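You operate a simulated robot arm through the tools that you are given. There is no shell and no other tool.

Carry out the task below with a simulated robot arm. There is one attempt and no reset: what you move stays moved.

TASK
Stack the green weigh boat from the top of the wall bench on top of the blue weigh boat. Then take the empty glass beaker and put it on top of the blue carton on the long bench top. Then take the yellow tub and leave it on top of the brown carton marked lids. Then put two of the small jars from the sieve bench on the blue notebook. Then take the dish on the top of the colour bench and put it away on the top of the steel-legged table. The order counts. Set down upright: empty glass beaker, yellow tub, small jar.

It is judged by the outcome, as a careful person would: the job done as asked, and still so three seconds after it is handed in. It fails if anything else is knocked over, pushed out of place, dropped, spilled or broken. Lids that push on must go on centred and level and be pressed home; caps that screw on are set level and turned clockwise until they are tight.

THE ROBOT
A 7-joint arm with a two-finger gripper on a trunk, on a base that moves. Base frame: it is fixed to the floor where the robot stands at the start and does not move with it; the origin is under the middle of the robot, x ahead of it, y to its left, z up; the surface under the hand at the start is at about z = 900. Units: mm, degrees, N and s.
With the tool pointing down near the work surface it reaches from about 100 to 440 mm from the robot's upright axis, wherever it stands. Its first joint turns from -143.0 to 143.0 degrees. Places, roughly: brown carton marked lids [750, -1500, 1000]; carton [-4500, -2500, 1000]; dish (8x8x3 cm) [-6500, -8200, 900]; empty glass beaker [500, -250, 1000]; notebook (15x21x3 cm) [-7300, -6400, 900]; small jar (5x5x7 cm) [-7300, -6200, 900]; top of the steel-legged table [-1100, -5700, 900]; weigh boat [750, 0, 1000]; yellow tub (5x5x7 cm) [600, -1500, 900]. Payload 1.47 kg.
Tool frame: the origin (TCP) lies between the finger pads and is the grasp point; the fingertips stand 16 mm ahead of it; z points along the fingers, y is the line along which they close. The gripper opens to 87 mm; its body begins 55 mm behind the TCP.
Orientation is that of the tool frame in the base frame, as a unit quaternion [x, y, z, w]. With the fingers straight down and closing along the base's y, the tool's x points along the base's -x, its y along +y and its z along -z.

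THE INTERFACE
- The arm moves only by the tool play_rows. Its argument "motion" is a list of rows, each a list of 7 numbers: the opening in per cent of the stroke, from 0 (shut) to 100 (fully open), then the shift along the tool's x, y, z in units of 50 mm (1.0 is 50 mm), then the turn, a rotation vector about the tool's x, y, z in units of 5 degrees (1.0 is 5 degrees). In form: [[jaw, tx, ty, tz, ax, ay, az], ...]. A call has 1 to 20 rows; each row shifts and turns the commanded pose from where the row before left it, along the tool's axes as they then stand. A call with a number of a shift or a turn outside -1 to 1 is refused whole. A row lasts 0.2 s, in which the tool goes at most 50 mm and 8.6 degrees; a call with a longer step from one row to the next is refused whole, and so is a gripper value outside its range. A pose out of reach is approached as far as the arm can. The call stops where the force on the tool passes 40 N (or 10 N more than at its start, if that is more) or the arm is blocked; 0.2 s more then pass. The fingers move at their own pace (about 45 mm/s each) and stop on an object; they squeeze with about 28 N. The grip force told is the motor's: it shows also when the fingers shut on nothing. Time passes only in rows, and 0.2 s behind the last, so rows that do not move let the fingers close. The reply holds the time, the measured pose of the TCP, the force on the tool along the base axes, the opening and the grip force, in the units named above and with some noise, with the torque about the TCP (base axes, N m) and any sound that the robot's microphone picked up.
- Cameras (640 x 400 px; columns grow to the right, rows downward): "scene" is now at [131.8, -13.1, 1687.2]; the picture's right is [-0.19, -0.98, 0.00], its down [-0.86, 0.17, -0.49] and it looks along [0.48, -0.09, -0.87] (base axes); focal length 295 px, centre (320, 200). "wrist" rides on the gripper at [73, 12, -89] in the tool frame; the picture's right is [-0.16, 0.99, 0.00], its down [-0.72, -0.12, -0.68] and it looks along [-0.67, -0.11, 0.73] (tool axes); focal length 247 px, centre (320, 200). There is no depth. A picture from a camera that has moved, and an enlarged one, comes with that camera's place and axes in the base frame and with its lens.
- capture(camera): a new picture of that camera. The clock stands still meanwhile.
- lift_body(by): slides the trunk up (or, below 0, down) by that many mm; the arm and the scene camera ride with it, the base frame stays. It gives what a move gives, with no picture.
- base_move(legs): drives the robot by 1 to 6 legs, each [ahead, left, turn to the left] in mm, mm and degrees, along the robot's own axes; the way and the turn of a leg run together, so that a leg with both is an arc; at most 1500 mm and 180 degrees a leg. The arm and the cameras ride along, it lands a little off, and it stops where it bumps. It gives what a move gives.
- head_to(pan, tilt): turns the head with the scene camera to pan (to the left, within 86 degrees either way) and tilt (down, from -29 to 69), counted from straight ahead of the robot. It gives what a move gives.
- inspect(camera, box): a new picture of the part [left, top, right, bottom] of that camera's present view, enlarged. The clock stands still meanwhile.
- job_done(): hands the job in; it is judged then, once.

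Places have to be worked out from the pictures, the camera data and where the tool is seen. Open the gripper and draw the arm clear of the work before you hand the job in, unless the task says otherwise.

The tools are called after "Call:" by a JSON object that holds its "fn" and its "kwargs". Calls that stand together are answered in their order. play_rows: Moves the arm, as the interface text tells. Its arguments: {"type":"object","properties":{"motion":{"type":"array"}},"required":["motion"]} The other tools are called the same way: lift_body (by) moves the trunk up or down; base_move (legs) drives the base; head_to (pan, tilt) turns the head that bears the scene camera; capture (camera) takes a picture; inspect (camera, box) takes an enlarged picture of a part of a camera's view; job_done () hands the job in.

At the start:

```text
t: 0.0
tcp_pos: [366.8, -27.6, 1159.8]
ee_rot: [0.0, 1.0, 0.0, 0.002]
force: [0.3, 0.8, -0.6]
torque: [-0.02, -0.06, 0.01]
gripper_width: 87.2
gripper_force: 0.1
trunk travel left (down, up): [-1044.0, 196.0]
robot x, y, heading: [1.8, 2.1, -0.2]
head pan, tilt (commanded): [-11.0, 60.8]
```

scene: 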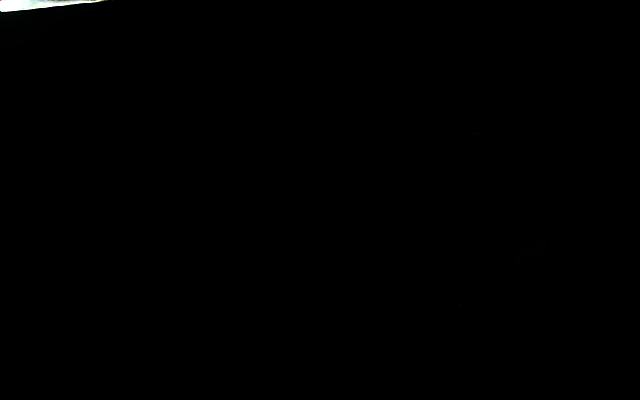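
wrist: 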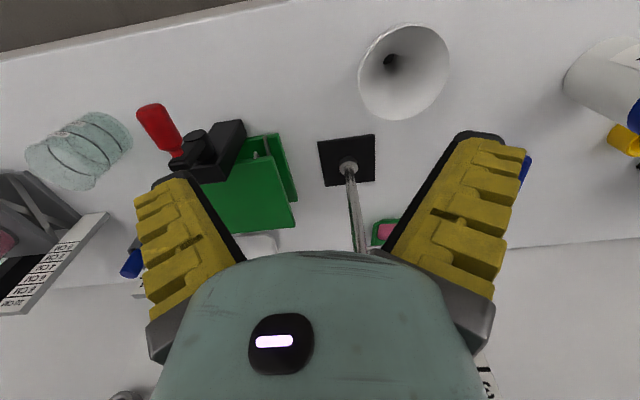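

The scene picture is almost wholly black, with a bright strip at the top left, and the wrist picture shows a bench with a stand, a funnel and other things. I take a fresh picture with both cameras before anything moves.

Call:
{"fn": "capture", "kwargs": {"camera": "scene"}}

Call:
{"fn": "capture", "kwargs": {"camera": "wrist"}}

```text
taken
camera scene: at [131.8, -13.1, 1687.2], right [-0.19, -0.98, 0.0], down [-0.86, 0.17, -0.49], along [0.48, -0.09, -0.87], focal length 295 px, centre (320, 200)
```

scene: 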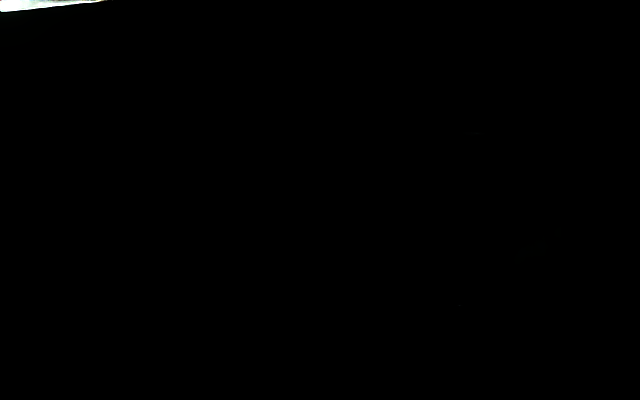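

```text
taken
camera wrist: at [293.3, -15.2, 1248.9], right [0.16, 0.99, 0.0], down [0.72, -0.12, 0.68], along [0.67, -0.11, -0.73], focal length 247 px, centre (320, 200)
```

wrist: 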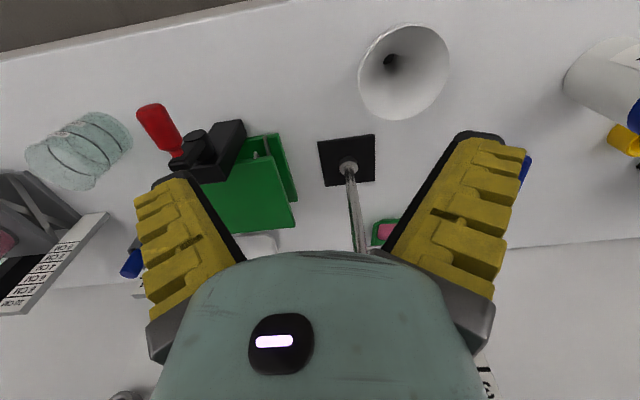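

The scene view is still black even though the wrist shows a lit bench, so something may be covering the head's view or the exposure may be off. I turn the head to a level look and see if it clears.

Call:
{"fn": "head_to", "kwargs": {"pan": 0, "tilt": 25}}

Call:
{"fn": "capture", "kwargs": {"camera": "scene"}}

```text
t: 1.0
tcp_pos: [367.4, -27.3, 1160.2]
ee_rot: [0.0, 1.0, 0.0, 0.004]
force: [-0.2, -0.9, -0.5]
torque: [0.01, -0.01, 0.01]
gripper_width: 86.8
gripper_force: 0.1
trunk travel left (down, up): [-1044.0, 196.0]
robot x, y, heading: [-3.0, -0.6, -0.1]
head pan, tilt (commanded): [0.0, 25.0]
```

```text
taken
camera scene: at [159.4, -0.5, 1738.2], right [0.0, -1.0, 0.0], down [-0.42, 0.0, -0.91], along [0.91, 0.0, -0.42], focal length 295 px, centre (320, 200)
```

scene: 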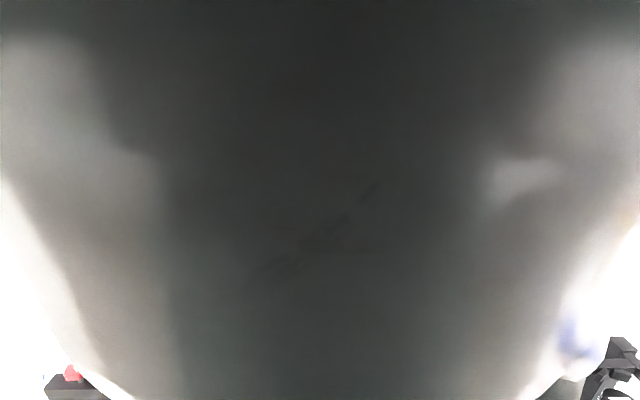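

A large dark blurred shape fills the middle, with bench things only at the lower corners, which looks like the robot's own arm standing right before the lens. I look past it to the left and to the right.

Call:
{"fn": "head_to", "kwargs": {"pan": 50, "tilt": 35}}

Call:
{"fn": "capture", "kwargs": {"camera": "scene"}}

Call:
{"fn": "head_to", "kwargs": {"pan": -50, "tilt": 35}}

Call:
{"fn": "capture", "kwargs": {"camera": "scene"}}

```text
t: 2.2
tcp_pos: [367.3, -29.1, 1159.8]
ee_rot: [0.0, 1.0, 0.0, 0.003]
force: [-0.1, 0.4, -0.4]
torque: [-0.01, 0.01, 0.02]
gripper_width: 87.1
gripper_force: 0.1
trunk travel left (down, up): [-1044.0, 196.0]
robot x, y, heading: [1.5, -0.0, 0.2]
head pan, tilt (commanded): [50.0, 35.0]
```

```text
taken
camera scene: at [151.2, 34.2, 1731.8], right [0.38, -0.92, 0.0], down [-0.45, -0.19, -0.87], along [0.81, 0.33, -0.49], focal length 295 px, centre (320, 200)
```

scene: 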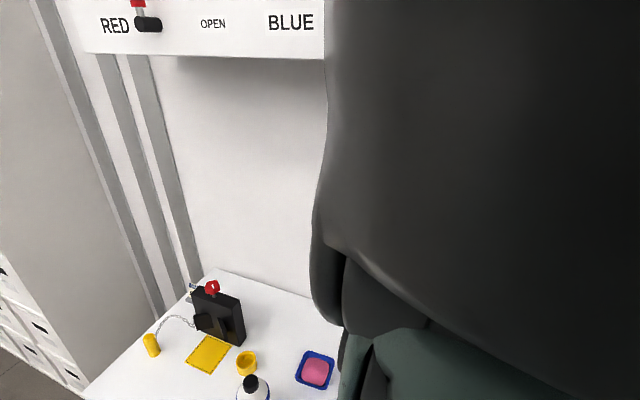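

```text
t: 4.0
tcp_pos: [367.1, -27.3, 1159.4]
ee_rot: [0.001, 1.0, 0.0, 0.003]
force: [0.1, 0.0, 0.3]
torque: [0.01, 0.0, 0.0]
gripper_width: 87.1
gripper_force: 0.0
trunk travel left (down, up): [-1044.0, 196.0]
robot x, y, heading: [-0.9, 1.6, -0.1]
head pan, tilt (commanded): [-50.0, 35.0]
```

```text
taken
camera scene: at [150.6, -29.1, 1722.5], right [-0.32, -0.95, 0.0], down [-0.54, 0.19, -0.82], along [0.77, -0.27, -0.57], focal length 295 px, centre (320, 200)
```

scene: 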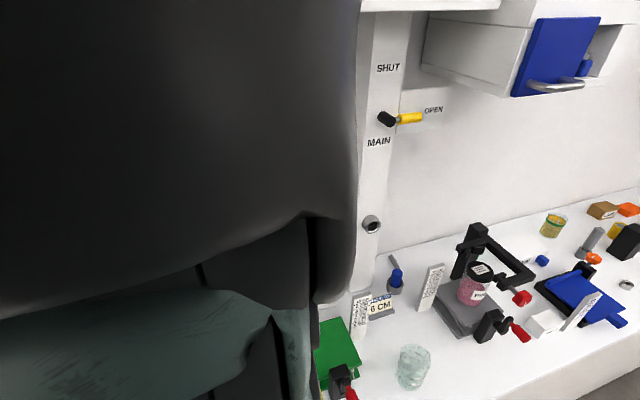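

The head was still on its way when these were taken, and between them they show a bench with a blue weigh boat holding something pink on the left, and the beaker, a pink jar and cartons on the right. I let the head settle at the right and take that view again.

Call:
{"fn": "head_to", "kwargs": {"pan": -50, "tilt": 35}}

Call:
{"fn": "capture", "kwargs": {"camera": "scene"}}

Call:
{"fn": "head_to", "kwargs": {"pan": 50, "tilt": 40}}

Call:
{"fn": "head_to", "kwargs": {"pan": 50, "tilt": 40}}

Call:
{"fn": "capture", "kwargs": {"camera": "scene"}}

```text
t: 4.6
tcp_pos: [367.8, -27.5, 1160.7]
ee_rot: [0.0, 1.0, 0.0, 0.003]
force: [0.1, -0.4, -0.1]
torque: [-0.03, -0.02, -0.01]
gripper_width: 87.0
gripper_force: 0.1
trunk travel left (down, up): [-1044.0, 196.0]
robot x, y, heading: [0.5, 2.3, -0.2]
head pan, tilt (commanded): [-50.0, 35.0]
```

```text
taken
camera scene: at [150.6, -29.0, 1722.4], right [-0.32, -0.95, 0.0], down [-0.54, 0.19, -0.82], along [0.77, -0.27, -0.57], focal length 295 px, centre (320, 200)
```

scene: 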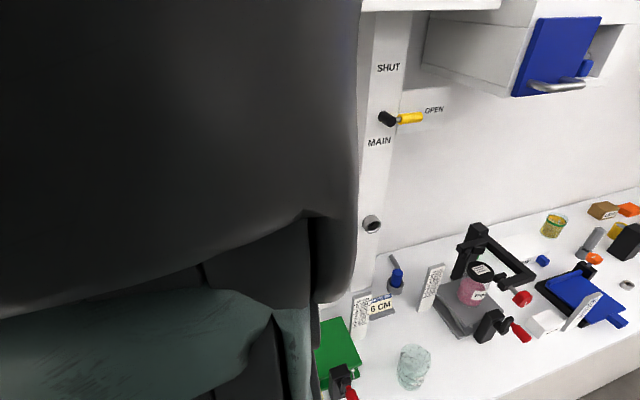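

```text
t: 6.3
tcp_pos: [366.3, -26.5, 1160.1]
ee_rot: [-0.002, 1.0, 0.0, 0.003]
force: [-1.0, 0.4, 0.0]
torque: [0.01, 0.0, 0.01]
gripper_width: 86.9
gripper_force: 0.0
trunk travel left (down, up): [-1044.0, 196.0]
robot x, y, heading: [-1.8, -2.3, -0.1]
head pan, tilt (commanded): [50.0, 40.0]
```

```text
t: 6.9
tcp_pos: [367.9, -28.5, 1159.7]
ee_rot: [0.0, 1.0, 0.0, 0.002]
force: [-0.2, 0.0, -1.5]
torque: [-0.01, -0.01, -0.01]
gripper_width: 87.1
gripper_force: 0.1
trunk travel left (down, up): [-1044.0, 196.0]
robot x, y, heading: [-1.6, -2.7, 0.2]
head pan, tilt (commanded): [50.0, 40.0]
```

```text
taken
camera scene: at [148.3, 27.9, 1716.9], right [0.33, -0.94, 0.0], down [-0.59, -0.21, -0.78], along [0.74, 0.26, -0.63], focal length 295 px, centre (320, 200)
```

scene: 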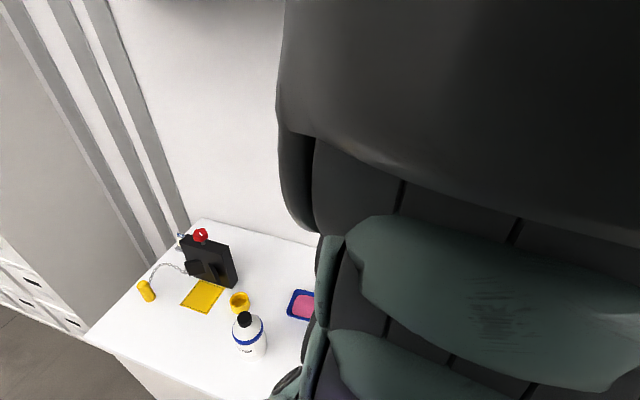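

The pan stops near 20 degrees either way whatever I command, and the arm's elbow still fills half the view. The bench edge works out near x=310 and the gripper's surroundings at z=1160 look free to the right at this radius, so I swing the arm about the robot's axis to the right, keeping its height.

Call:
{"fn": "play_rows", "kwargs": {"motion": [[100, 0.028, -0.64, 0, 0, 0, 1], [100, 0.028, -0.64, 0, 0, 0, 1], [100, 0.028, -0.64, 0, 0, 0, 1], [100, 0.028, -0.64, 0, 0, 0, 1]]}}

Call:
{"fn": "capture", "kwargs": {"camera": "wrist"}}

```text
t: 7.5
tcp_pos: [371.6, -37.7, 1158.3]
ee_rot: [-0.07, 0.998, 0.002, -0.003]
force: [0.3, 0.3, 0.3]
torque: [0.01, -0.02, 0.0]
gripper_width: 87.1
gripper_force: 0.0
trunk travel left (down, up): [-1044.0, 196.0]
robot x, y, heading: [0.3, -0.1, -0.1]
head pan, tilt (commanded): [50.0, 40.0]
stopped in row 2: the arm was blocked; the commanded pose is now the measured one
```

```text
taken
camera wrist: at [297.0, -35.9, 1249.3], right [0.02, 1.0, 0.0], down [0.74, -0.02, 0.68], along [0.68, -0.01, -0.74], focal length 247 px, centre (320, 200)
```

wrist: 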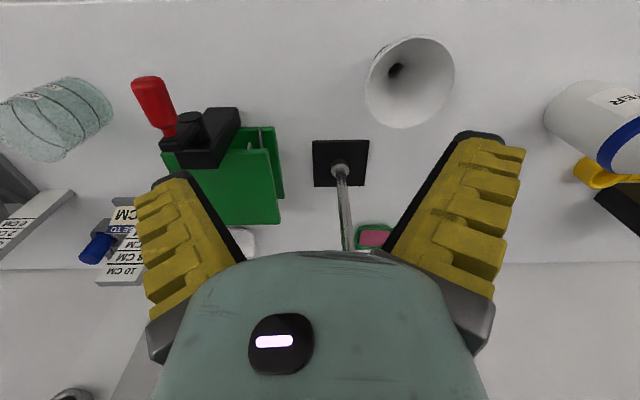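

The arm stopped after barely 10 mm with no force at the tool, so it is caught higher up, most likely between the elbow and the head that I panned against it. I bring the head back to straight ahead and a shallow tilt to free it.

Call:
{"fn": "head_to", "kwargs": {"pan": 0, "tilt": 0}}

Call:
{"fn": "head_to", "kwargs": {"pan": 0, "tilt": 0}}

Call:
{"fn": "capture", "kwargs": {"camera": "scene"}}

```text
t: 8.6
tcp_pos: [370.3, -38.3, 1159.4]
ee_rot: [-0.064, 0.998, 0.002, -0.003]
force: [0.8, -0.8, -0.5]
torque: [-0.01, 0.0, -0.02]
gripper_width: 86.8
gripper_force: 0.1
trunk travel left (down, up): [-1044.0, 196.0]
robot x, y, heading: [1.1, -0.1, 0.1]
head pan, tilt (commanded): [0.0, 0.0]
```

```text
t: 9.2
tcp_pos: [370.0, -38.9, 1159.2]
ee_rot: [-0.064, 0.998, 0.002, -0.003]
force: [0.4, -0.3, -0.1]
torque: [0.0, 0.01, -0.01]
gripper_width: 86.8
gripper_force: 0.1
trunk travel left (down, up): [-1044.0, 196.0]
robot x, y, heading: [-1.9, 1.3, -0.1]
head pan, tilt (commanded): [0.0, 0.0]
```

```text
taken
camera scene: at [157.3, -0.5, 1778.6], right [0.0, -1.0, 0.0], down [0.0, 0.0, -1.0], along [1.0, 0.0, 0.0], focal length 295 px, centre (320, 200)
```

scene: 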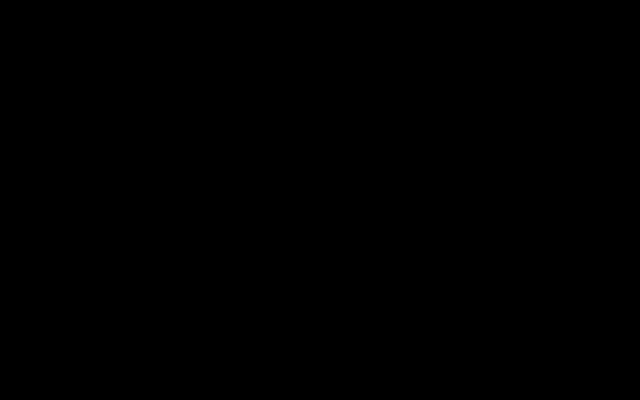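

The lens is now fully covered, so the arm link stands right against the head and the picture is of no use until the arm moves away. I back the robot 400 mm from the bench, so that I can unfold the arm with nothing near it.

Call:
{"fn": "base_move", "kwargs": {"legs": [[-400, 0, 0]]}}

Call:
{"fn": "capture", "kwargs": {"camera": "wrist"}}

```text
t: 11.7
tcp_pos: [-29.2, -38.2, 1158.8]
ee_rot: [-0.066, 0.998, 0.002, -0.004]
force: [0.7, 0.3, 0.7]
torque: [-0.02, -0.01, 0.01]
gripper_width: 86.8
gripper_force: 0.0
trunk travel left (down, up): [-1044.0, 196.0]
robot x, y, heading: [-398.6, 1.5, -0.0]
head pan, tilt (commanded): [0.0, 0.0]
```

```text
taken
camera wrist: at [-102.6, -36.1, 1249.3], right [0.03, 1.0, 0.0], down [0.74, -0.02, 0.67], along [0.67, -0.02, -0.74], focal length 247 px, centre (320, 200)
```

wrist: 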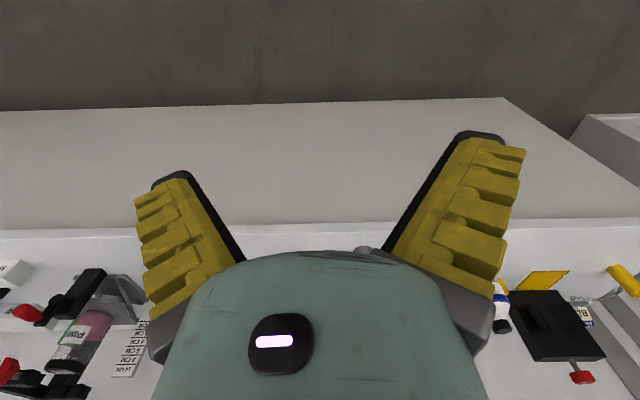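

The robot is back 400 mm and the bench shows a closed front at about x=310, with free floor under the gripper. I lower the tool 250 mm so the elbow drops away from the head.

Call:
{"fn": "play_rows", "kwargs": {"motion": [[100, 0, 0, 0.8, 0, 0, 0], [100, 0, 0, 0.8, 0, 0, 0], [100, 0, 0, 0.8, 0, 0, 0], [100, 0, 0, 0.8, 0, 0, 0], [100, 0, 0, 0.8, 0, 0, 0], [100, 0, 0, 0.8, 0, 0, 0]]}}

Call:
{"fn": "capture", "kwargs": {"camera": "scene"}}

```text
t: 13.3
tcp_pos: [18.0, -55.2, 948.3]
ee_rot: [-0.067, 0.996, -0.019, 0.051]
force: [1.1, 0.2, 0.8]
torque: [0.02, 0.14, 0.01]
gripper_width: 86.8
gripper_force: 0.1
out of reach, approached as far as the arm can: row 6
trunk travel left (down, up): [-1044.0, 196.0]
robot x, y, heading: [-401.6, -0.8, 0.1]
head pan, tilt (commanded): [0.0, 0.0]
stopped in row 6: the arm was blocked; the commanded pose is now the measured one
```

```text
taken
camera scene: at [-241.5, -0.7, 1778.9], right [0.0, -1.0, 0.0], down [0.0, 0.0, -1.0], along [1.0, 0.0, 0.0], focal length 295 px, centre (320, 200)
```

scene: 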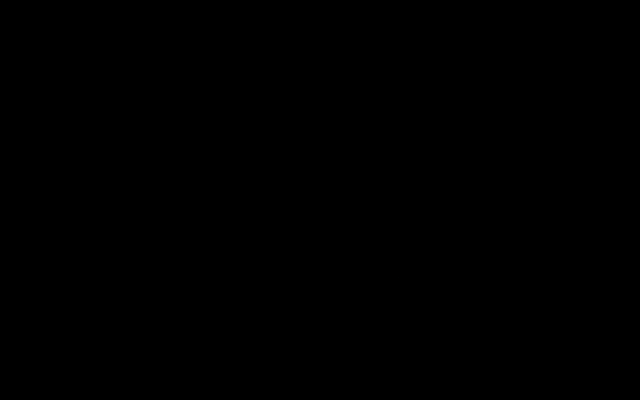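

The tool went down to z=948, where the arm ran out of reach, and the camera is still covered at tilt 0. I try the head at a wide pan now that the elbow should be lower.

Call:
{"fn": "head_to", "kwargs": {"pan": 70, "tilt": 20}}

Call:
{"fn": "head_to", "kwargs": {"pan": 70, "tilt": 20}}

Call:
{"fn": "capture", "kwargs": {"camera": "scene"}}

```text
t: 14.7
tcp_pos: [13.4, -53.6, 947.8]
ee_rot: [-0.066, 0.997, -0.016, 0.046]
force: [0.8, 0.2, 0.4]
torque: [-0.02, -0.02, 0.01]
gripper_width: 86.9
gripper_force: 0.1
trunk travel left (down, up): [-1044.0, 196.0]
robot x, y, heading: [-398.5, -0.2, 0.4]
head pan, tilt (commanded): [70.0, 20.0]
```

```text
t: 15.3
tcp_pos: [13.6, -54.6, 947.0]
ee_rot: [-0.067, 0.996, -0.017, 0.046]
force: [0.3, -0.1, 0.7]
torque: [-0.02, -0.04, 0.03]
gripper_width: 86.9
gripper_force: 0.0
trunk travel left (down, up): [-1044.0, 196.0]
robot x, y, heading: [-401.7, -3.5, -0.0]
head pan, tilt (commanded): [70.0, 20.0]
```

```text
taken
camera scene: at [-300.1, 86.7, 1746.3], right [0.94, -0.34, 0.0], down [-0.12, -0.32, -0.94], along [0.32, 0.88, -0.34], focal length 295 px, centre (320, 200)
```

scene: 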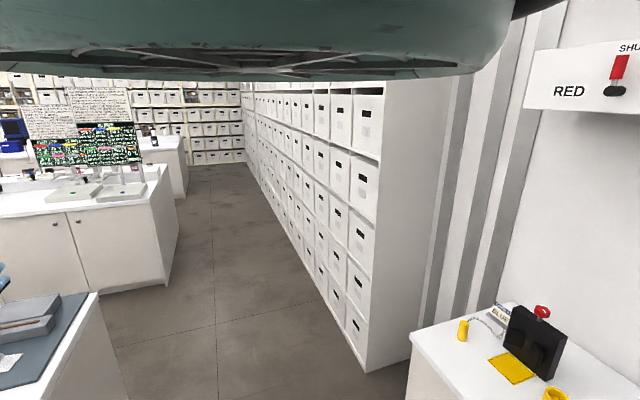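

The pan now goes the full 70 degrees, and I see the aisle to the left, a shelf wall and the left end of this bench, with an arm shell across the top. I pull the tool in, level it, and start swinging it to the right in small steps.

Call:
{"fn": "play_rows", "kwargs": {"motion": [[100, 0.6, 0, -0.2, -0.16, 0.54, 0], [100, 0.6, 0, -0.2, -0.16, 0.54, 0], [100, 0.027, -0.61, 0, 0, 0, 1], [100, 0.027, -0.61, 0, 0, 0, 1], [100, 0.027, -0.61, 0, 0, 0, 1], [100, 0.027, -0.61, 0, 0, 0, 1]]}}

```text
t: 16.7
tcp_pos: [-54.9, -184.7, 966.3]
ee_rot: [0.105, 0.994, -0.009, -0.003]
force: [-5.7, -2.8, -1.0]
torque: [0.23, -0.37, -0.01]
gripper_width: 87.0
gripper_force: 0.1
trunk travel left (down, up): [-1044.0, 196.0]
robot x, y, heading: [-398.6, -1.9, 0.4]
head pan, tilt (commanded): [70.0, 20.0]
```

The arm swings freely now: the tool is 28 degrees to the right of ahead at z=966. I keep swinging it to about 80 degrees, clear of the head.

Call:
{"fn": "play_rows", "kwargs": {"motion": [[100, -0.1, -0.61, 0, 0, 0, 1], [100, -0.1, -0.61, 0, 0, 0, 1], [100, -0.1, -0.61, 0, 0, 0, 1], [100, -0.1, -0.61, 0, 0, 0, 1], [100, 0, -0.61, 0, 0, 0, 1], [100, 0, -0.61, 0, 0, 0, 1], [100, 0, -0.61, 0, 0, 0, 1], [100, 0, -0.61, 0, 0, 0, 1], [100, 0, -0.61, 0, 0, 0, 1], [100, 0, -0.61, 0, 0, 0, 1]]}}

Call:
{"fn": "head_to", "kwargs": {"pan": 0, "tilt": 30}}

Call:
{"fn": "head_to", "kwargs": {"pan": 0, "tilt": 30}}

Call:
{"fn": "capture", "kwargs": {"camera": "scene"}}

```text
t: 18.9
tcp_pos: [-215.5, -334.4, 1051.2]
ee_rot: [0.506, 0.863, -0.007, 0.003]
force: [-0.4, -0.3, 0.5]
torque: [0.01, -0.01, 0.02]
gripper_width: 87.0
gripper_force: 0.0
out of reach, approached as far as the arm can: row 1, 2, 3, 4, 5, 6, 7, 8, 9, 10
trunk travel left (down, up): [-1044.0, 196.0]
robot x, y, heading: [-399.8, 1.0, -0.2]
head pan, tilt (commanded): [70.0, 20.0]
```

```text
t: 20.3
tcp_pos: [-215.9, -334.4, 1051.1]
ee_rot: [0.506, 0.863, -0.006, 0.002]
force: [-0.1, -0.3, 0.1]
torque: [0.0, 0.0, 0.01]
gripper_width: 86.9
gripper_force: 0.1
trunk travel left (down, up): [-1044.0, 196.0]
robot x, y, heading: [-404.2, -2.2, 0.4]
head pan, tilt (commanded): [0.0, 30.0]
```

```text
t: 20.9
tcp_pos: [-215.3, -333.8, 1050.6]
ee_rot: [0.505, 0.863, -0.006, 0.002]
force: [0.3, 0.1, -0.5]
torque: [0.02, 0.0, -0.01]
gripper_width: 87.1
gripper_force: 0.0
trunk travel left (down, up): [-1044.0, 196.0]
robot x, y, heading: [-398.9, -1.4, 0.3]
head pan, tilt (commanded): [0.0, 30.0]
```

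```text
taken
camera scene: at [-280.2, 75.2, 1736.7], right [0.83, -0.56, 0.0], down [-0.25, -0.36, -0.9], along [0.5, 0.74, -0.44], focal length 295 px, centre (320, 200)
```

scene: 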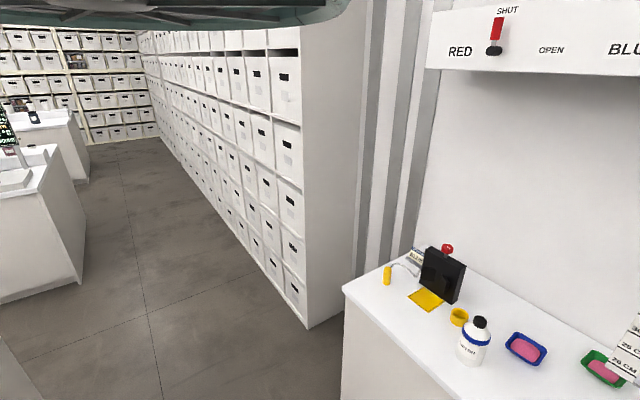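

The head stopped at about 56 degrees of pan because the arm is still in its way, but I now see both weigh boats: the blue one with pink stuff, and the green one with pink stuff to its right. I look with the wrist camera at what lies to the right before swinging the arm further back.

Call:
{"fn": "capture", "kwargs": {"camera": "wrist"}}

Call:
{"fn": "inspect", "kwargs": {"camera": "scene", "box": [400, 220, 640, 400]}}

```text
taken
camera wrist: at [-240.9, -262.4, 1139.1], right [0.94, 0.34, -0.01], down [0.25, -0.68, 0.69], along [0.23, -0.65, -0.73], focal length 247 px, centre (320, 200)
```

wrist: 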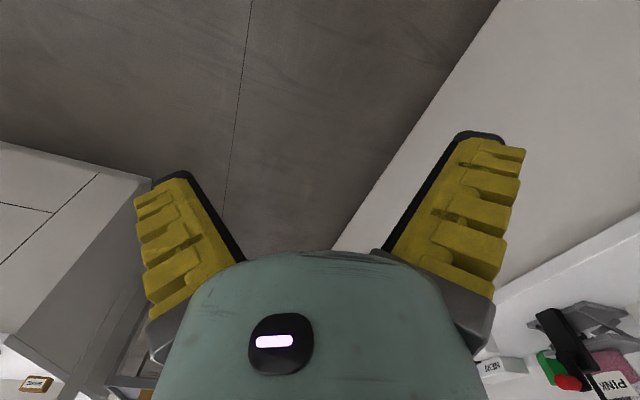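

```text
2.22 times, centred on (520, 310) of scene
camera zoom: at [-280.2, 75.2, 1736.7], right [0.83, -0.56, 0.0], down [-0.25, -0.36, -0.9], along [0.5, 0.74, -0.44], focal length 656 px, centre (-124, -44)
```

zoom: 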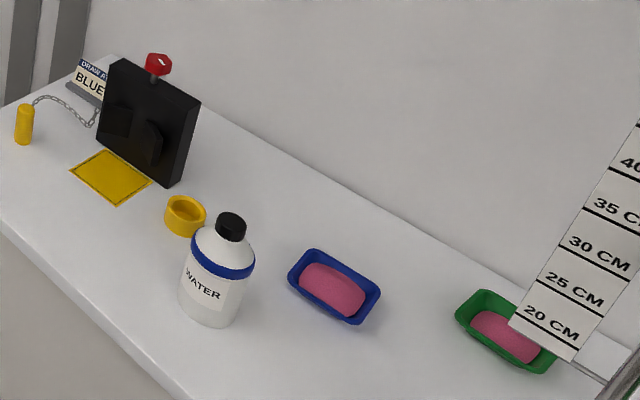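

The boats each hold a mound of pink powder, and a ruler hangs in front of the green one. Floor lies below the gripper and the nearest bench on the right is well off, so I swing the arm on to about 120 degrees right to uncover the head.

Call:
{"fn": "play_rows", "kwargs": {"motion": [[100, 0.029, -0.66, 0, 0, 0, 1], [100, 0.029, -0.66, 0, 0, 0, 1], [100, 0.029, -0.66, 0, 0, 0, 1], [100, 0.029, -0.66, 0, 0, 0, 1], [100, 0.029, -0.66, 0, 0, 0, 1], [100, 0.029, -0.66, 0, 0, 0, 1], [100, 0.029, -0.66, 0, 0, 0, 1], [100, 0.029, -0.66, 0, 0, 0, 1], [100, 0.029, -0.66, 0, 0, 0, 1], [100, 0.029, -0.66, 0, 0, 0, 1], [100, 0.029, -0.66, 0, 0, 0, 1]]}}

Call:
{"fn": "head_to", "kwargs": {"pan": 0, "tilt": 35}}

Call:
{"fn": "head_to", "kwargs": {"pan": 0, "tilt": 35}}

Call:
{"fn": "capture", "kwargs": {"camera": "scene"}}

```text
t: 23.5
tcp_pos: [-390.6, -230.2, 1075.5]
ee_rot: [0.818, 0.571, 0.071, -0.01]
force: [-0.4, -0.7, -0.4]
torque: [0.03, 0.01, -0.03]
gripper_width: 87.1
gripper_force: 0.0
out of reach, approached as far as the arm can: row 1, 2, 3, 4, 5, 6, 7, 8, 10, 11
trunk travel left (down, up): [-1044.0, 196.0]
robot x, y, heading: [-398.9, -0.7, 0.3]
head pan, tilt (commanded): [0.0, 30.0]
stopped in row 11: the arm was blocked; the commanded pose is now the measured one
```

```text
t: 24.2
tcp_pos: [-392.4, -232.0, 1077.5]
ee_rot: [0.819, 0.569, 0.069, -0.011]
force: [-0.4, -0.5, 0.4]
torque: [0.01, 0.04, 0.0]
gripper_width: 87.1
gripper_force: 0.2
trunk travel left (down, up): [-1044.0, 196.0]
robot x, y, heading: [-398.7, 0.5, 0.0]
head pan, tilt (commanded): [0.0, 35.0]
```

```text
t: 24.8
tcp_pos: [-392.3, -232.3, 1077.7]
ee_rot: [0.819, 0.57, 0.068, -0.009]
force: [-0.1, 0.8, -0.3]
torque: [0.01, -0.04, 0.01]
gripper_width: 87.0
gripper_force: 0.1
trunk travel left (down, up): [-1044.0, 196.0]
robot x, y, heading: [-397.7, 0.7, 0.1]
head pan, tilt (commanded): [0.0, 35.0]
```

```text
taken
camera scene: at [-281.2, 73.9, 1729.8], right [0.83, -0.56, 0.0], down [-0.28, -0.42, -0.86], along [0.48, 0.72, -0.5], focal length 295 px, centre (320, 200)
```

scene: 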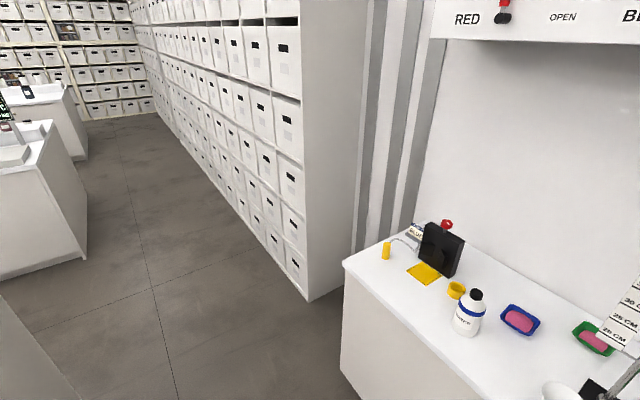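

The tool was dragged in to 230 mm from the axis and the head still sits at about 56 degrees, so the links are still folded against the head. I lower the trunk 250 mm, so that the tool can stand higher with respect to the shoulder and the arm can unfold outward over the free floor.

Call:
{"fn": "lift_body", "kwargs": {"by": -250}}

Call:
{"fn": "play_rows", "kwargs": {"motion": [[100, 0, 0, -0.8, 0, 0, 0], [100, 0, 0, -0.8, 0, 0, 0], [100, 0, 0, -0.8, 0, 0, 0], [100, 0, 0, -0.8, 0, 0, 0], [100, 0, 0, -0.8, 0, 0, 0]]}}

```text
t: 27.4
tcp_pos: [-393.2, -235.1, 827.9]
ee_rot: [0.817, 0.572, 0.067, -0.009]
force: [0.5, 1.1, -0.3]
torque: [0.06, 0.0, -0.01]
gripper_width: 87.1
gripper_force: 0.0
trunk travel left (down, up): [-794.0, 446.0]
robot x, y, heading: [-400.4, 1.6, 0.2]
head pan, tilt (commanded): [0.0, 35.0]
```

```text
t: 28.6
tcp_pos: [-416.8, -249.5, 1030.1]
ee_rot: [0.822, 0.565, 0.065, -0.01]
force: [0.9, -0.2, 1.1]
torque: [-0.01, 0.01, -0.01]
gripper_width: 86.8
gripper_force: 0.1
trunk travel left (down, up): [-794.0, 446.0]
robot x, y, heading: [-397.4, -0.9, -0.0]
head pan, tilt (commanded): [0.0, 35.0]
```

The tool rose 200 mm with nothing in its way. I now push it straight outward, away from the robot, to see how far the arm reaches at this trunk height.

Call:
{"fn": "play_rows", "kwargs": {"motion": [[100, -0.8, 0.2, 0, 0, 0, 0], [100, -0.8, 0.2, 0, 0, 0, 0], [100, -0.8, 0.2, 0, 0, 0, 0], [100, -0.8, 0.2, 0, 0, 0, 0], [100, -0.8, 0.2, 0, 0, 0, 0], [100, -0.8, 0.2, 0, 0, 0, 0], [100, -0.8, 0.2, 0, 0, 0, 0], [100, -0.8, 0.2, 0, 0, 0, 0]]}}

Call:
{"fn": "capture", "kwargs": {"camera": "wrist"}}

Call:
{"fn": "capture", "kwargs": {"camera": "scene"}}

```text
t: 29.7
tcp_pos: [-374.9, -401.1, 1025.6]
ee_rot: [0.782, 0.62, 0.064, -0.013]
force: [0.0, 0.2, -0.1]
torque: [0.02, -0.01, -0.03]
gripper_width: 87.1
gripper_force: 0.2
out of reach, approached as far as the arm can: row 3, 4, 5
trunk travel left (down, up): [-794.0, 446.0]
robot x, y, heading: [-399.7, -0.7, 0.1]
head pan, tilt (commanded): [0.0, 35.0]
stopped in row 5: the arm was blocked; the commanded pose is now the measured one
```

```text
taken
camera wrist: at [-354.8, -341.4, 1122.7], right [0.92, -0.38, 0.04], down [-0.33, -0.74, 0.58], along [-0.19, -0.55, -0.81], focal length 247 px, centre (320, 200)
```

wrist: 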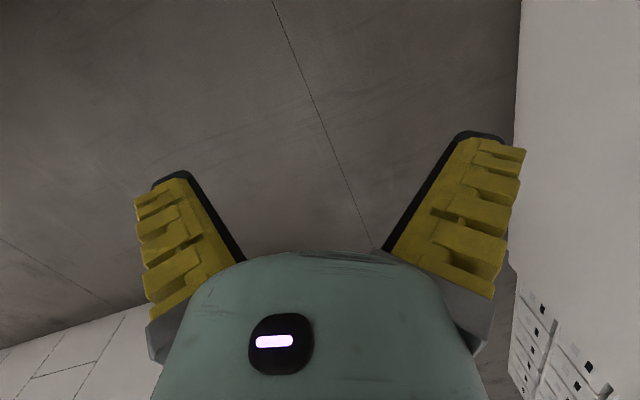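

```text
taken
camera scene: at [-282.3, 72.0, 1472.6], right [0.83, -0.56, 0.0], down [-0.32, -0.47, -0.82], along [0.46, 0.68, -0.57], focal length 295 px, centre (320, 200)
```

scene: 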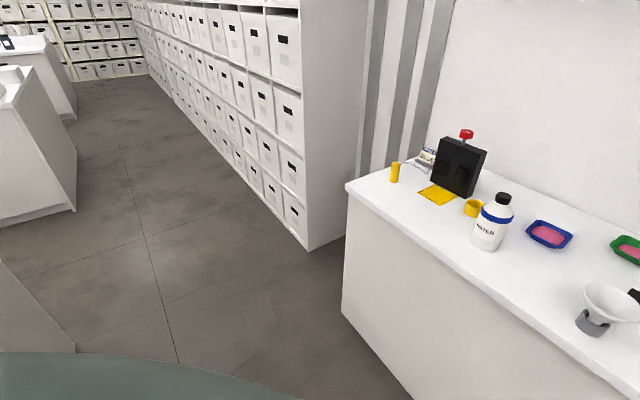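

The arm stopped at about 400 mm out, and a green shell now shows at the lower left of the scene view. I turn the head down and left to see how the arm is built and where its links stand.

Call:
{"fn": "head_to", "kwargs": {"pan": 60, "tilt": 69}}

Call:
{"fn": "head_to", "kwargs": {"pan": 60, "tilt": 69}}

Call:
{"fn": "capture", "kwargs": {"camera": "scene"}}

Call:
{"fn": "head_to", "kwargs": {"pan": -60, "tilt": 50}}

Call:
{"fn": "head_to", "kwargs": {"pan": -60, "tilt": 50}}

Call:
{"fn": "capture", "kwargs": {"camera": "scene"}}

```text
t: 31.0
tcp_pos: [-374.8, -402.8, 1026.1]
ee_rot: [0.782, 0.62, 0.063, -0.013]
force: [-0.3, -0.6, 0.5]
torque: [0.0, 0.01, 0.03]
gripper_width: 87.4
gripper_force: 0.0
trunk travel left (down, up): [-794.0, 446.0]
robot x, y, heading: [-399.6, -0.8, 0.5]
head pan, tilt (commanded): [60.0, 68.8]
```

```text
t: 31.6
tcp_pos: [-374.1, -402.0, 1026.8]
ee_rot: [0.782, 0.62, 0.063, -0.013]
force: [-0.5, 0.1, 0.2]
torque: [0.0, -0.03, 0.02]
gripper_width: 86.7
gripper_force: 0.0
trunk travel left (down, up): [-794.0, 446.0]
robot x, y, heading: [-399.9, -0.8, 0.2]
head pan, tilt (commanded): [60.0, 68.8]
```

```text
taken
camera scene: at [-303.5, 47.3, 1428.8], right [0.87, -0.5, 0.0], down [-0.46, -0.81, -0.36], along [0.18, 0.31, -0.93], focal length 295 px, centre (320, 200)
```

scene: 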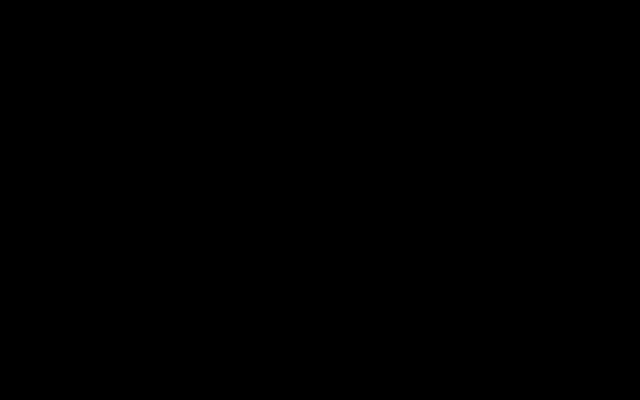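

```text
t: 33.6
tcp_pos: [-375.1, -401.9, 1026.8]
ee_rot: [0.782, 0.619, 0.063, -0.012]
force: [0.1, -0.2, 0.0]
torque: [0.01, 0.01, -0.01]
gripper_width: 87.0
gripper_force: 0.1
trunk travel left (down, up): [-794.0, 446.0]
robot x, y, heading: [-396.0, -0.4, 0.2]
head pan, tilt (commanded): [-60.0, 50.0]
```

```text
t: 34.2
tcp_pos: [-375.4, -401.9, 1026.7]
ee_rot: [0.782, 0.62, 0.063, -0.013]
force: [0.8, 0.6, 0.3]
torque: [0.02, 0.02, 0.01]
gripper_width: 86.8
gripper_force: 0.0
trunk travel left (down, up): [-794.0, 446.0]
robot x, y, heading: [-396.9, 0.9, 0.1]
head pan, tilt (commanded): [-60.0, 50.0]
```

```text
taken
camera scene: at [-297.7, 45.6, 1430.1], right [0.81, -0.58, 0.0], down [-0.54, -0.75, -0.38], along [0.22, 0.31, -0.92], focal length 295 px, centre (320, 200)
```

scene: 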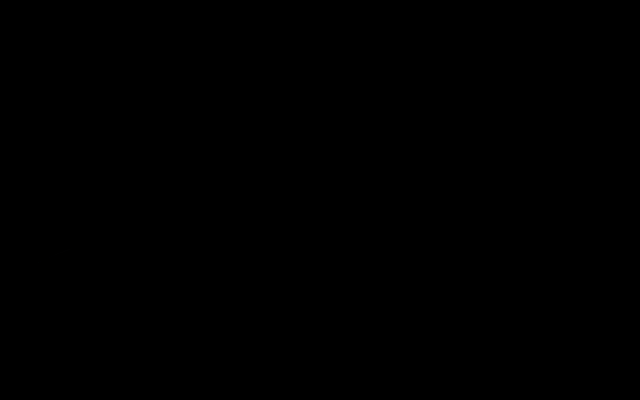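

The head is jammed at a steep tilt against an arm link, so the lens is covered again. I lift the head back up to a level look toward the left, where it was free.

Call:
{"fn": "head_to", "kwargs": {"pan": 60, "tilt": 0}}

Call:
{"fn": "head_to", "kwargs": {"pan": 60, "tilt": 0}}

Call:
{"fn": "capture", "kwargs": {"camera": "scene"}}

```text
t: 36.2
tcp_pos: [-374.2, -401.8, 1025.8]
ee_rot: [0.782, 0.62, 0.064, -0.013]
force: [-1.4, -0.4, 1.2]
torque: [0.01, 0.0, -0.03]
gripper_width: 87.0
gripper_force: 0.1
trunk travel left (down, up): [-794.0, 446.0]
robot x, y, heading: [-393.1, 1.2, -0.1]
head pan, tilt (commanded): [60.0, 0.0]
```

```text
t: 36.8
tcp_pos: [-374.7, -401.7, 1024.4]
ee_rot: [0.782, 0.62, 0.064, -0.013]
force: [0.2, -0.9, -0.7]
torque: [0.0, 0.0, -0.02]
gripper_width: 87.1
gripper_force: 0.2
trunk travel left (down, up): [-794.0, 446.0]
robot x, y, heading: [-397.4, 3.3, 0.0]
head pan, tilt (commanded): [60.0, 0.0]
```

```text
taken
camera scene: at [-286.6, 76.9, 1528.6], right [0.87, -0.5, 0.0], down [0.0, 0.0, -1.0], along [0.5, 0.87, 0.0], focal length 295 px, centre (320, 200)
```

scene: 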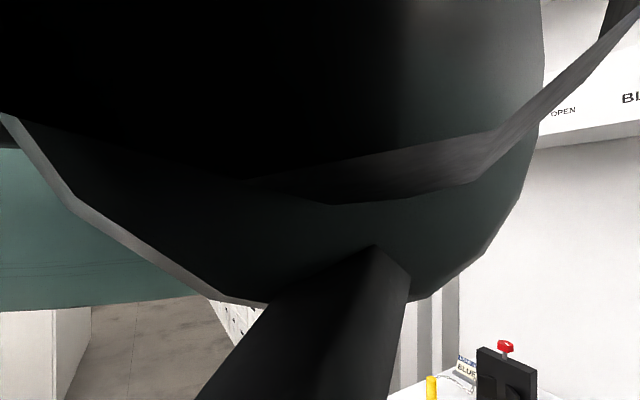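

The lens now sits inside an arm shell, so the links fold around the head when the tool is close in and low. I level the tool and swing the arm back toward the front at this height, which undoes the fold.

Call:
{"fn": "play_rows", "kwargs": {"motion": [[100, 0, 0, 0, 0.34, -0.67, -1], [100, 0, 0, 0, 0.34, -0.66, -1], [100, 0, 0, 0, 0, 0, -1], [100, 0, 0, 0, 0, 0, -0.4], [100, 0.03, 0.66, 0, 0, 0, -1], [100, 0.03, 0.66, 0, 0, 0, -1], [100, 0.03, 0.66, 0, 0, 0, -1], [100, 0.03, 0.66, 0, 0, 0, -1], [100, 0.03, 0.66, 0, 0, 0, -1], [100, 0.03, 0.66, 0, 0, 0, -1]]}}

Call:
{"fn": "capture", "kwargs": {"camera": "scene"}}

```text
t: 39.0
tcp_pos: [-188.7, -337.3, 1024.9]
ee_rot: [0.472, 0.882, -0.001, 0.005]
force: [0.1, -0.5, -0.4]
torque: [0.02, 0.01, 0.0]
gripper_width: 87.1
gripper_force: 0.0
trunk travel left (down, up): [-794.0, 446.0]
robot x, y, heading: [-403.1, 0.5, 0.2]
head pan, tilt (commanded): [60.0, 0.0]
```

```text
taken
camera scene: at [-286.6, 76.9, 1528.6], right [0.87, -0.5, 0.0], down [0.0, 0.0, -1.0], along [0.5, 0.87, 0.0], focal length 295 px, centre (320, 200)
```

scene: 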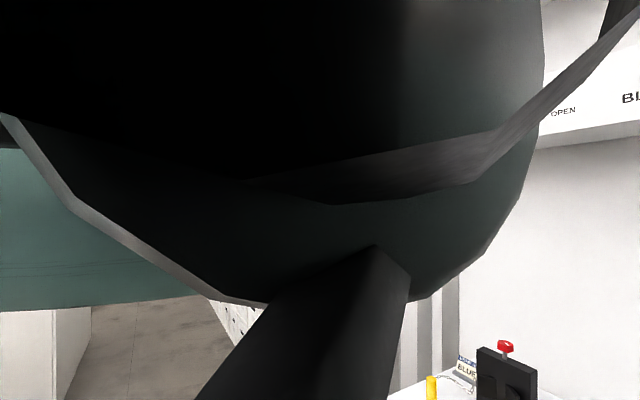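

The scene view is identical though the tool swung 25 degrees, so what I see here does not move with the hand: it is fixed to the trunk or is a shoulder part. I turn the head to a few other angles to learn where it is free.

Call:
{"fn": "head_to", "kwargs": {"pan": 60, "tilt": 35}}

Call:
{"fn": "head_to", "kwargs": {"pan": 60, "tilt": 35}}

Call:
{"fn": "capture", "kwargs": {"camera": "scene"}}

Call:
{"fn": "head_to", "kwargs": {"pan": 0, "tilt": 35}}

Call:
{"fn": "head_to", "kwargs": {"pan": 0, "tilt": 35}}

Call:
{"fn": "capture", "kwargs": {"camera": "scene"}}

```text
t: 40.0
tcp_pos: [-189.4, -337.5, 1024.8]
ee_rot: [0.473, 0.881, -0.001, 0.006]
force: [0.2, -0.6, -0.3]
torque: [-0.01, -0.03, 0.02]
gripper_width: 87.1
gripper_force: 0.0
trunk travel left (down, up): [-794.0, 446.0]
robot x, y, heading: [-400.5, 1.0, 0.2]
head pan, tilt (commanded): [60.0, 35.0]
```

```text
t: 40.6
tcp_pos: [-189.3, -338.8, 1024.5]
ee_rot: [0.473, 0.881, -0.002, 0.006]
force: [-0.9, 0.0, -0.4]
torque: [-0.05, -0.01, 0.01]
gripper_width: 86.8
gripper_force: 0.0
trunk travel left (down, up): [-794.0, 446.0]
robot x, y, heading: [-401.3, -1.7, 0.1]
head pan, tilt (commanded): [60.0, 35.0]
```

```text
taken
camera scene: at [-287.6, 75.2, 1472.5], right [0.87, -0.5, 0.0], down [-0.28, -0.5, -0.82], along [0.41, 0.71, -0.57], focal length 295 px, centre (320, 200)
```

scene: 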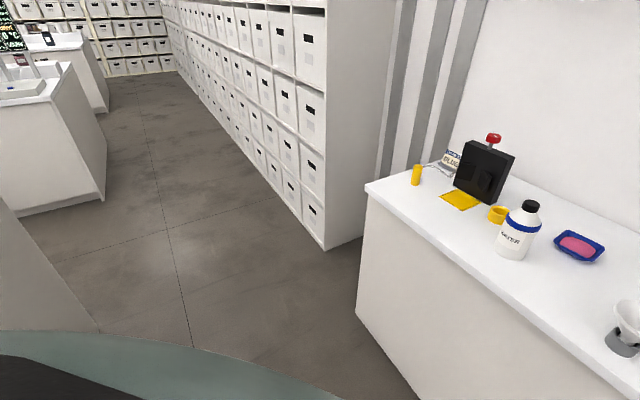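

```text
t: 41.9
tcp_pos: [-189.7, -338.3, 1024.6]
ee_rot: [0.472, 0.881, -0.001, 0.005]
force: [0.1, 0.6, -0.5]
torque: [0.01, -0.01, 0.04]
gripper_width: 87.0
gripper_force: 0.2
trunk travel left (down, up): [-794.0, 446.0]
robot x, y, heading: [-400.7, -1.3, 0.3]
head pan, tilt (commanded): [0.0, 35.0]
```

```text
t: 42.5
tcp_pos: [-190.2, -338.9, 1023.8]
ee_rot: [0.473, 0.881, -0.002, 0.007]
force: [-0.5, 0.2, -0.9]
torque: [0.0, -0.02, -0.01]
gripper_width: 86.9
gripper_force: 0.0
trunk travel left (down, up): [-794.0, 446.0]
robot x, y, heading: [-396.6, -3.2, 0.3]
head pan, tilt (commanded): [0.0, 35.0]
```

```text
taken
camera scene: at [-282.2, 71.9, 1472.5], right [0.83, -0.56, 0.0], down [-0.32, -0.48, -0.82], along [0.46, 0.68, -0.57], focal length 295 px, centre (320, 200)
```

scene: 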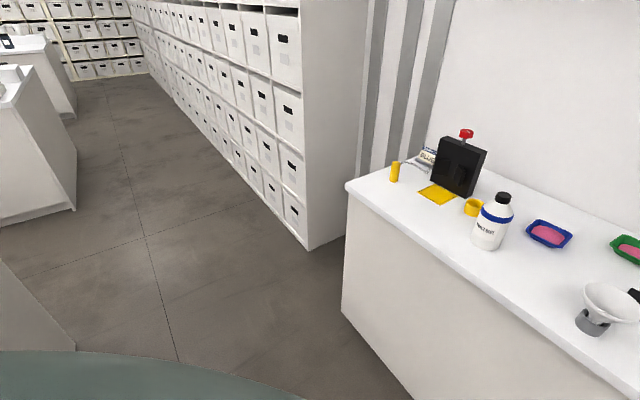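

The view is the same wherever the hand goes and the pan will not come below 56 degrees, so a shoulder part must be lodged beside the head. I keep the head turned left and swing the tool back to straight ahead of the robot, then look with the wrist camera.

Call:
{"fn": "head_to", "kwargs": {"pan": 75, "tilt": 20}}

Call:
{"fn": "play_rows", "kwargs": {"motion": [[100, 0.03, 0.69, 0, 0, 0, -1], [100, 0.03, 0.69, 0, 0, 0, -1], [100, 0.03, 0.69, 0, 0, 0, -1], [100, 0.03, 0.69, 0, 0, 0, -1], [100, 0.03, 0.69, 0, 0, 0, -1], [100, 0.03, 0.69, 0, 0, 0, -1], [100, 0.03, 0.69, 0, 0, 0, -1], [100, 0.03, 0.69, 0, 0, 0, -1], [100, 0.03, 0.69, 0, 0, 0, -1], [100, 0.03, 0.69, 0, 0, 0, -1], [100, 0.03, 0.69, 0, 0, 0, -1]]}}

Call:
{"fn": "capture", "kwargs": {"camera": "scene"}}

Call:
{"fn": "capture", "kwargs": {"camera": "wrist"}}

```text
t: 44.0
tcp_pos: [-190.7, -340.2, 1024.7]
ee_rot: [0.473, 0.881, -0.001, 0.005]
force: [-0.1, 0.6, 0.9]
torque: [-0.03, -0.01, -0.04]
gripper_width: 86.9
gripper_force: 0.0
trunk travel left (down, up): [-794.0, 446.0]
robot x, y, heading: [-397.8, -0.4, 0.3]
head pan, tilt (commanded): [75.0, 20.0]
```

```text
t: 46.4
tcp_pos: [7.4, -145.2, 1009.9]
ee_rot: [0.07, 0.998, 0.0, 0.002]
force: [0.0, -0.3, 0.6]
torque: [-0.02, 0.0, 0.01]
gripper_width: 87.1
gripper_force: 0.0
out of reach, approached as far as the arm can: row 6, 7, 8, 9, 10, 11
trunk travel left (down, up): [-794.0, 446.0]
robot x, y, heading: [-397.8, 5.3, 0.1]
head pan, tilt (commanded): [75.0, 20.0]
```

```text
taken
camera scene: at [-307.6, 88.8, 1496.3], right [0.97, -0.26, 0.0], down [-0.09, -0.33, -0.94], along [0.24, 0.91, -0.34], focal length 295 px, centre (320, 200)
```

scene: 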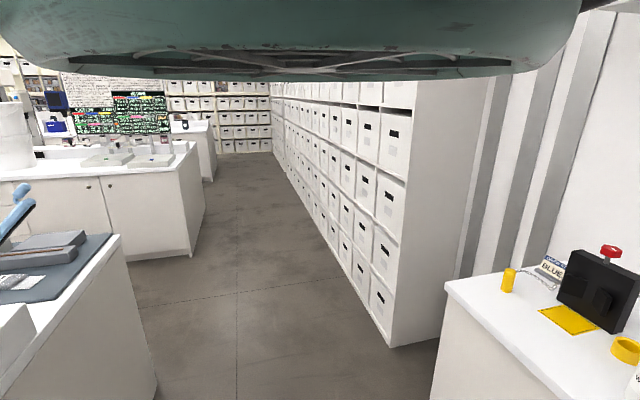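

```text
taken
camera wrist: at [-64.4, -123.5, 1098.4], right [0.3, 0.96, 0.0], down [0.7, -0.22, 0.68], along [0.65, -0.2, -0.73], focal length 247 px, centre (320, 200)
```

wrist: 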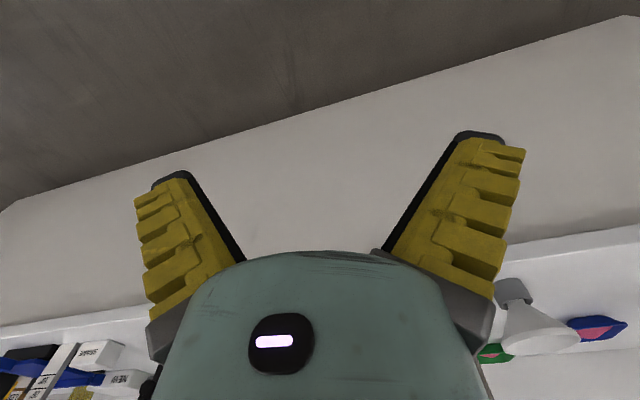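

The shell at the top of the view keeps its place whatever the arm does, so it is the head's own brow and shows only at shallow tilts. With the tool now ahead at 430 mm, I try how far the head comes back toward the front.

Call:
{"fn": "head_to", "kwargs": {"pan": 25, "tilt": 38}}

Call:
{"fn": "head_to", "kwargs": {"pan": 25, "tilt": 38}}

Call:
{"fn": "capture", "kwargs": {"camera": "scene"}}

```text
t: 47.5
tcp_pos: [8.2, -146.2, 1009.9]
ee_rot: [0.072, 0.997, 0.0, 0.003]
force: [-0.5, 0.1, -0.3]
torque: [0.01, 0.0, -0.02]
gripper_width: 87.1
gripper_force: 0.1
trunk travel left (down, up): [-794.0, 446.0]
robot x, y, heading: [-401.5, 2.8, 0.2]
head pan, tilt (commanded): [25.0, 38.0]
```

```text
t: 48.1
tcp_pos: [5.6, -146.8, 1009.5]
ee_rot: [0.071, 0.997, 0.0, 0.003]
force: [-0.3, 0.5, 0.2]
torque: [-0.03, 0.0, 0.0]
gripper_width: 86.7
gripper_force: 0.2
trunk travel left (down, up): [-794.0, 446.0]
robot x, y, heading: [-400.4, -3.2, 0.4]
head pan, tilt (commanded): [25.0, 38.0]
```

```text
taken
camera scene: at [-281.6, 72.6, 1475.2], right [0.83, -0.56, 0.0], down [-0.31, -0.45, -0.84], along [0.47, 0.69, -0.55], focal length 295 px, centre (320, 200)
```

scene: 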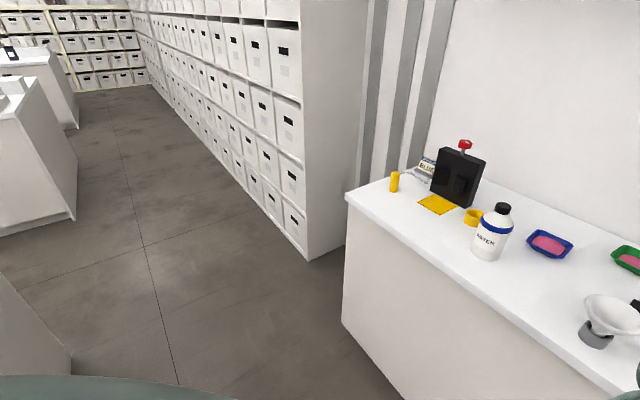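

The pan is stopped at 56 degrees again, with an arm link just at the right edge of the view. I bring the tool back to the place it had at the start with respect to the robot, 367 mm ahead and 100 mm lower on this trunk height, to restore the first fold of the arm.

Call:
{"fn": "play_rows", "kwargs": {"motion": [[100, 0.28, 0.555, 0.5, 0, 0, -0.4], [100, 0.28, 0.555, 0.5, 0, 0, -0.4], [100, 0.28, 0.555, 0.5, 0, 0, -0.4], [100, 0.28, 0.555, 0.5, 0, 0, -0.4], [100, 0, 0, 0, 0, 0, 0]]}}

Call:
{"fn": "head_to", "kwargs": {"pan": 25, "tilt": 38}}

Call:
{"fn": "capture", "kwargs": {"camera": "scene"}}

```text
t: 49.3
tcp_pos: [-32.5, -35.1, 906.8]
ee_rot: [0.005, 1.0, -0.003, 0.008]
force: [0.5, -0.4, 0.1]
torque: [-0.01, -0.05, 0.01]
gripper_width: 87.0
gripper_force: 0.1
out of reach, approached as far as the arm can: row 1
trunk travel left (down, up): [-794.0, 446.0]
robot x, y, heading: [-398.3, -1.5, 0.4]
head pan, tilt (commanded): [25.0, 38.0]
```

```text
t: 49.9
tcp_pos: [-32.4, -35.9, 907.0]
ee_rot: [0.002, 1.0, -0.001, 0.006]
force: [0.0, -0.4, -0.4]
torque: [-0.02, -0.01, 0.01]
gripper_width: 86.9
gripper_force: 0.0
trunk travel left (down, up): [-794.0, 446.0]
robot x, y, heading: [-400.0, 0.9, 0.4]
head pan, tilt (commanded): [25.0, 38.0]
```

```text
taken
camera scene: at [-283.2, 70.2, 1467.3], right [0.83, -0.56, 0.0], down [-0.35, -0.52, -0.78], along [0.44, 0.65, -0.62], focal length 295 px, centre (320, 200)
```

scene: 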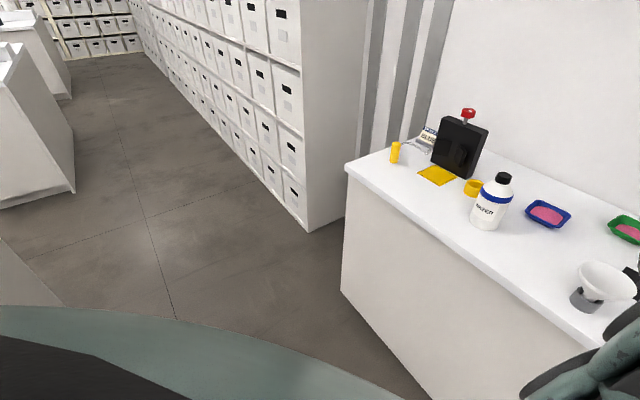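

The tool is back at 367 mm ahead, and the arm now shows low at the right of the view. I push the tool straight ahead over the free floor to measure the real reach at this trunk height.

Call:
{"fn": "play_rows", "kwargs": {"motion": [[100, -0.6, 0, -0.2, 0, 0, 0], [100, -0.6, 0, -0.2, 0, 0, 0], [100, -0.6, 0, -0.2, 0, 0, 0], [100, -0.6, 0, -0.2, 0, 0, 0], [100, -0.6, 0, 0, 0, 0, 0], [100, -0.6, 0, 0, 0, 0, 0]]}}

Call:
{"fn": "capture", "kwargs": {"camera": "scene"}}

```text
t: 51.3
tcp_pos: [143.1, -33.7, 945.6]
ee_rot: [0.001, 1.0, -0.001, 0.003]
force: [-0.4, -0.6, 0.0]
torque: [-0.04, -0.02, -0.01]
gripper_width: 87.1
gripper_force: 0.1
trunk travel left (down, up): [-794.0, 446.0]
robot x, y, heading: [-398.1, -0.4, 0.3]
head pan, tilt (commanded): [25.0, 38.0]
```

```text
taken
camera scene: at [-283.2, 70.0, 1466.9], right [0.83, -0.56, 0.0], down [-0.35, -0.52, -0.78], along [0.44, 0.65, -0.63], focal length 295 px, centre (320, 200)
```

scene: 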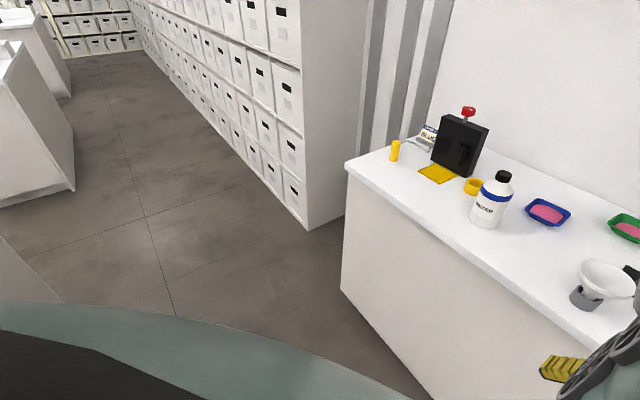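

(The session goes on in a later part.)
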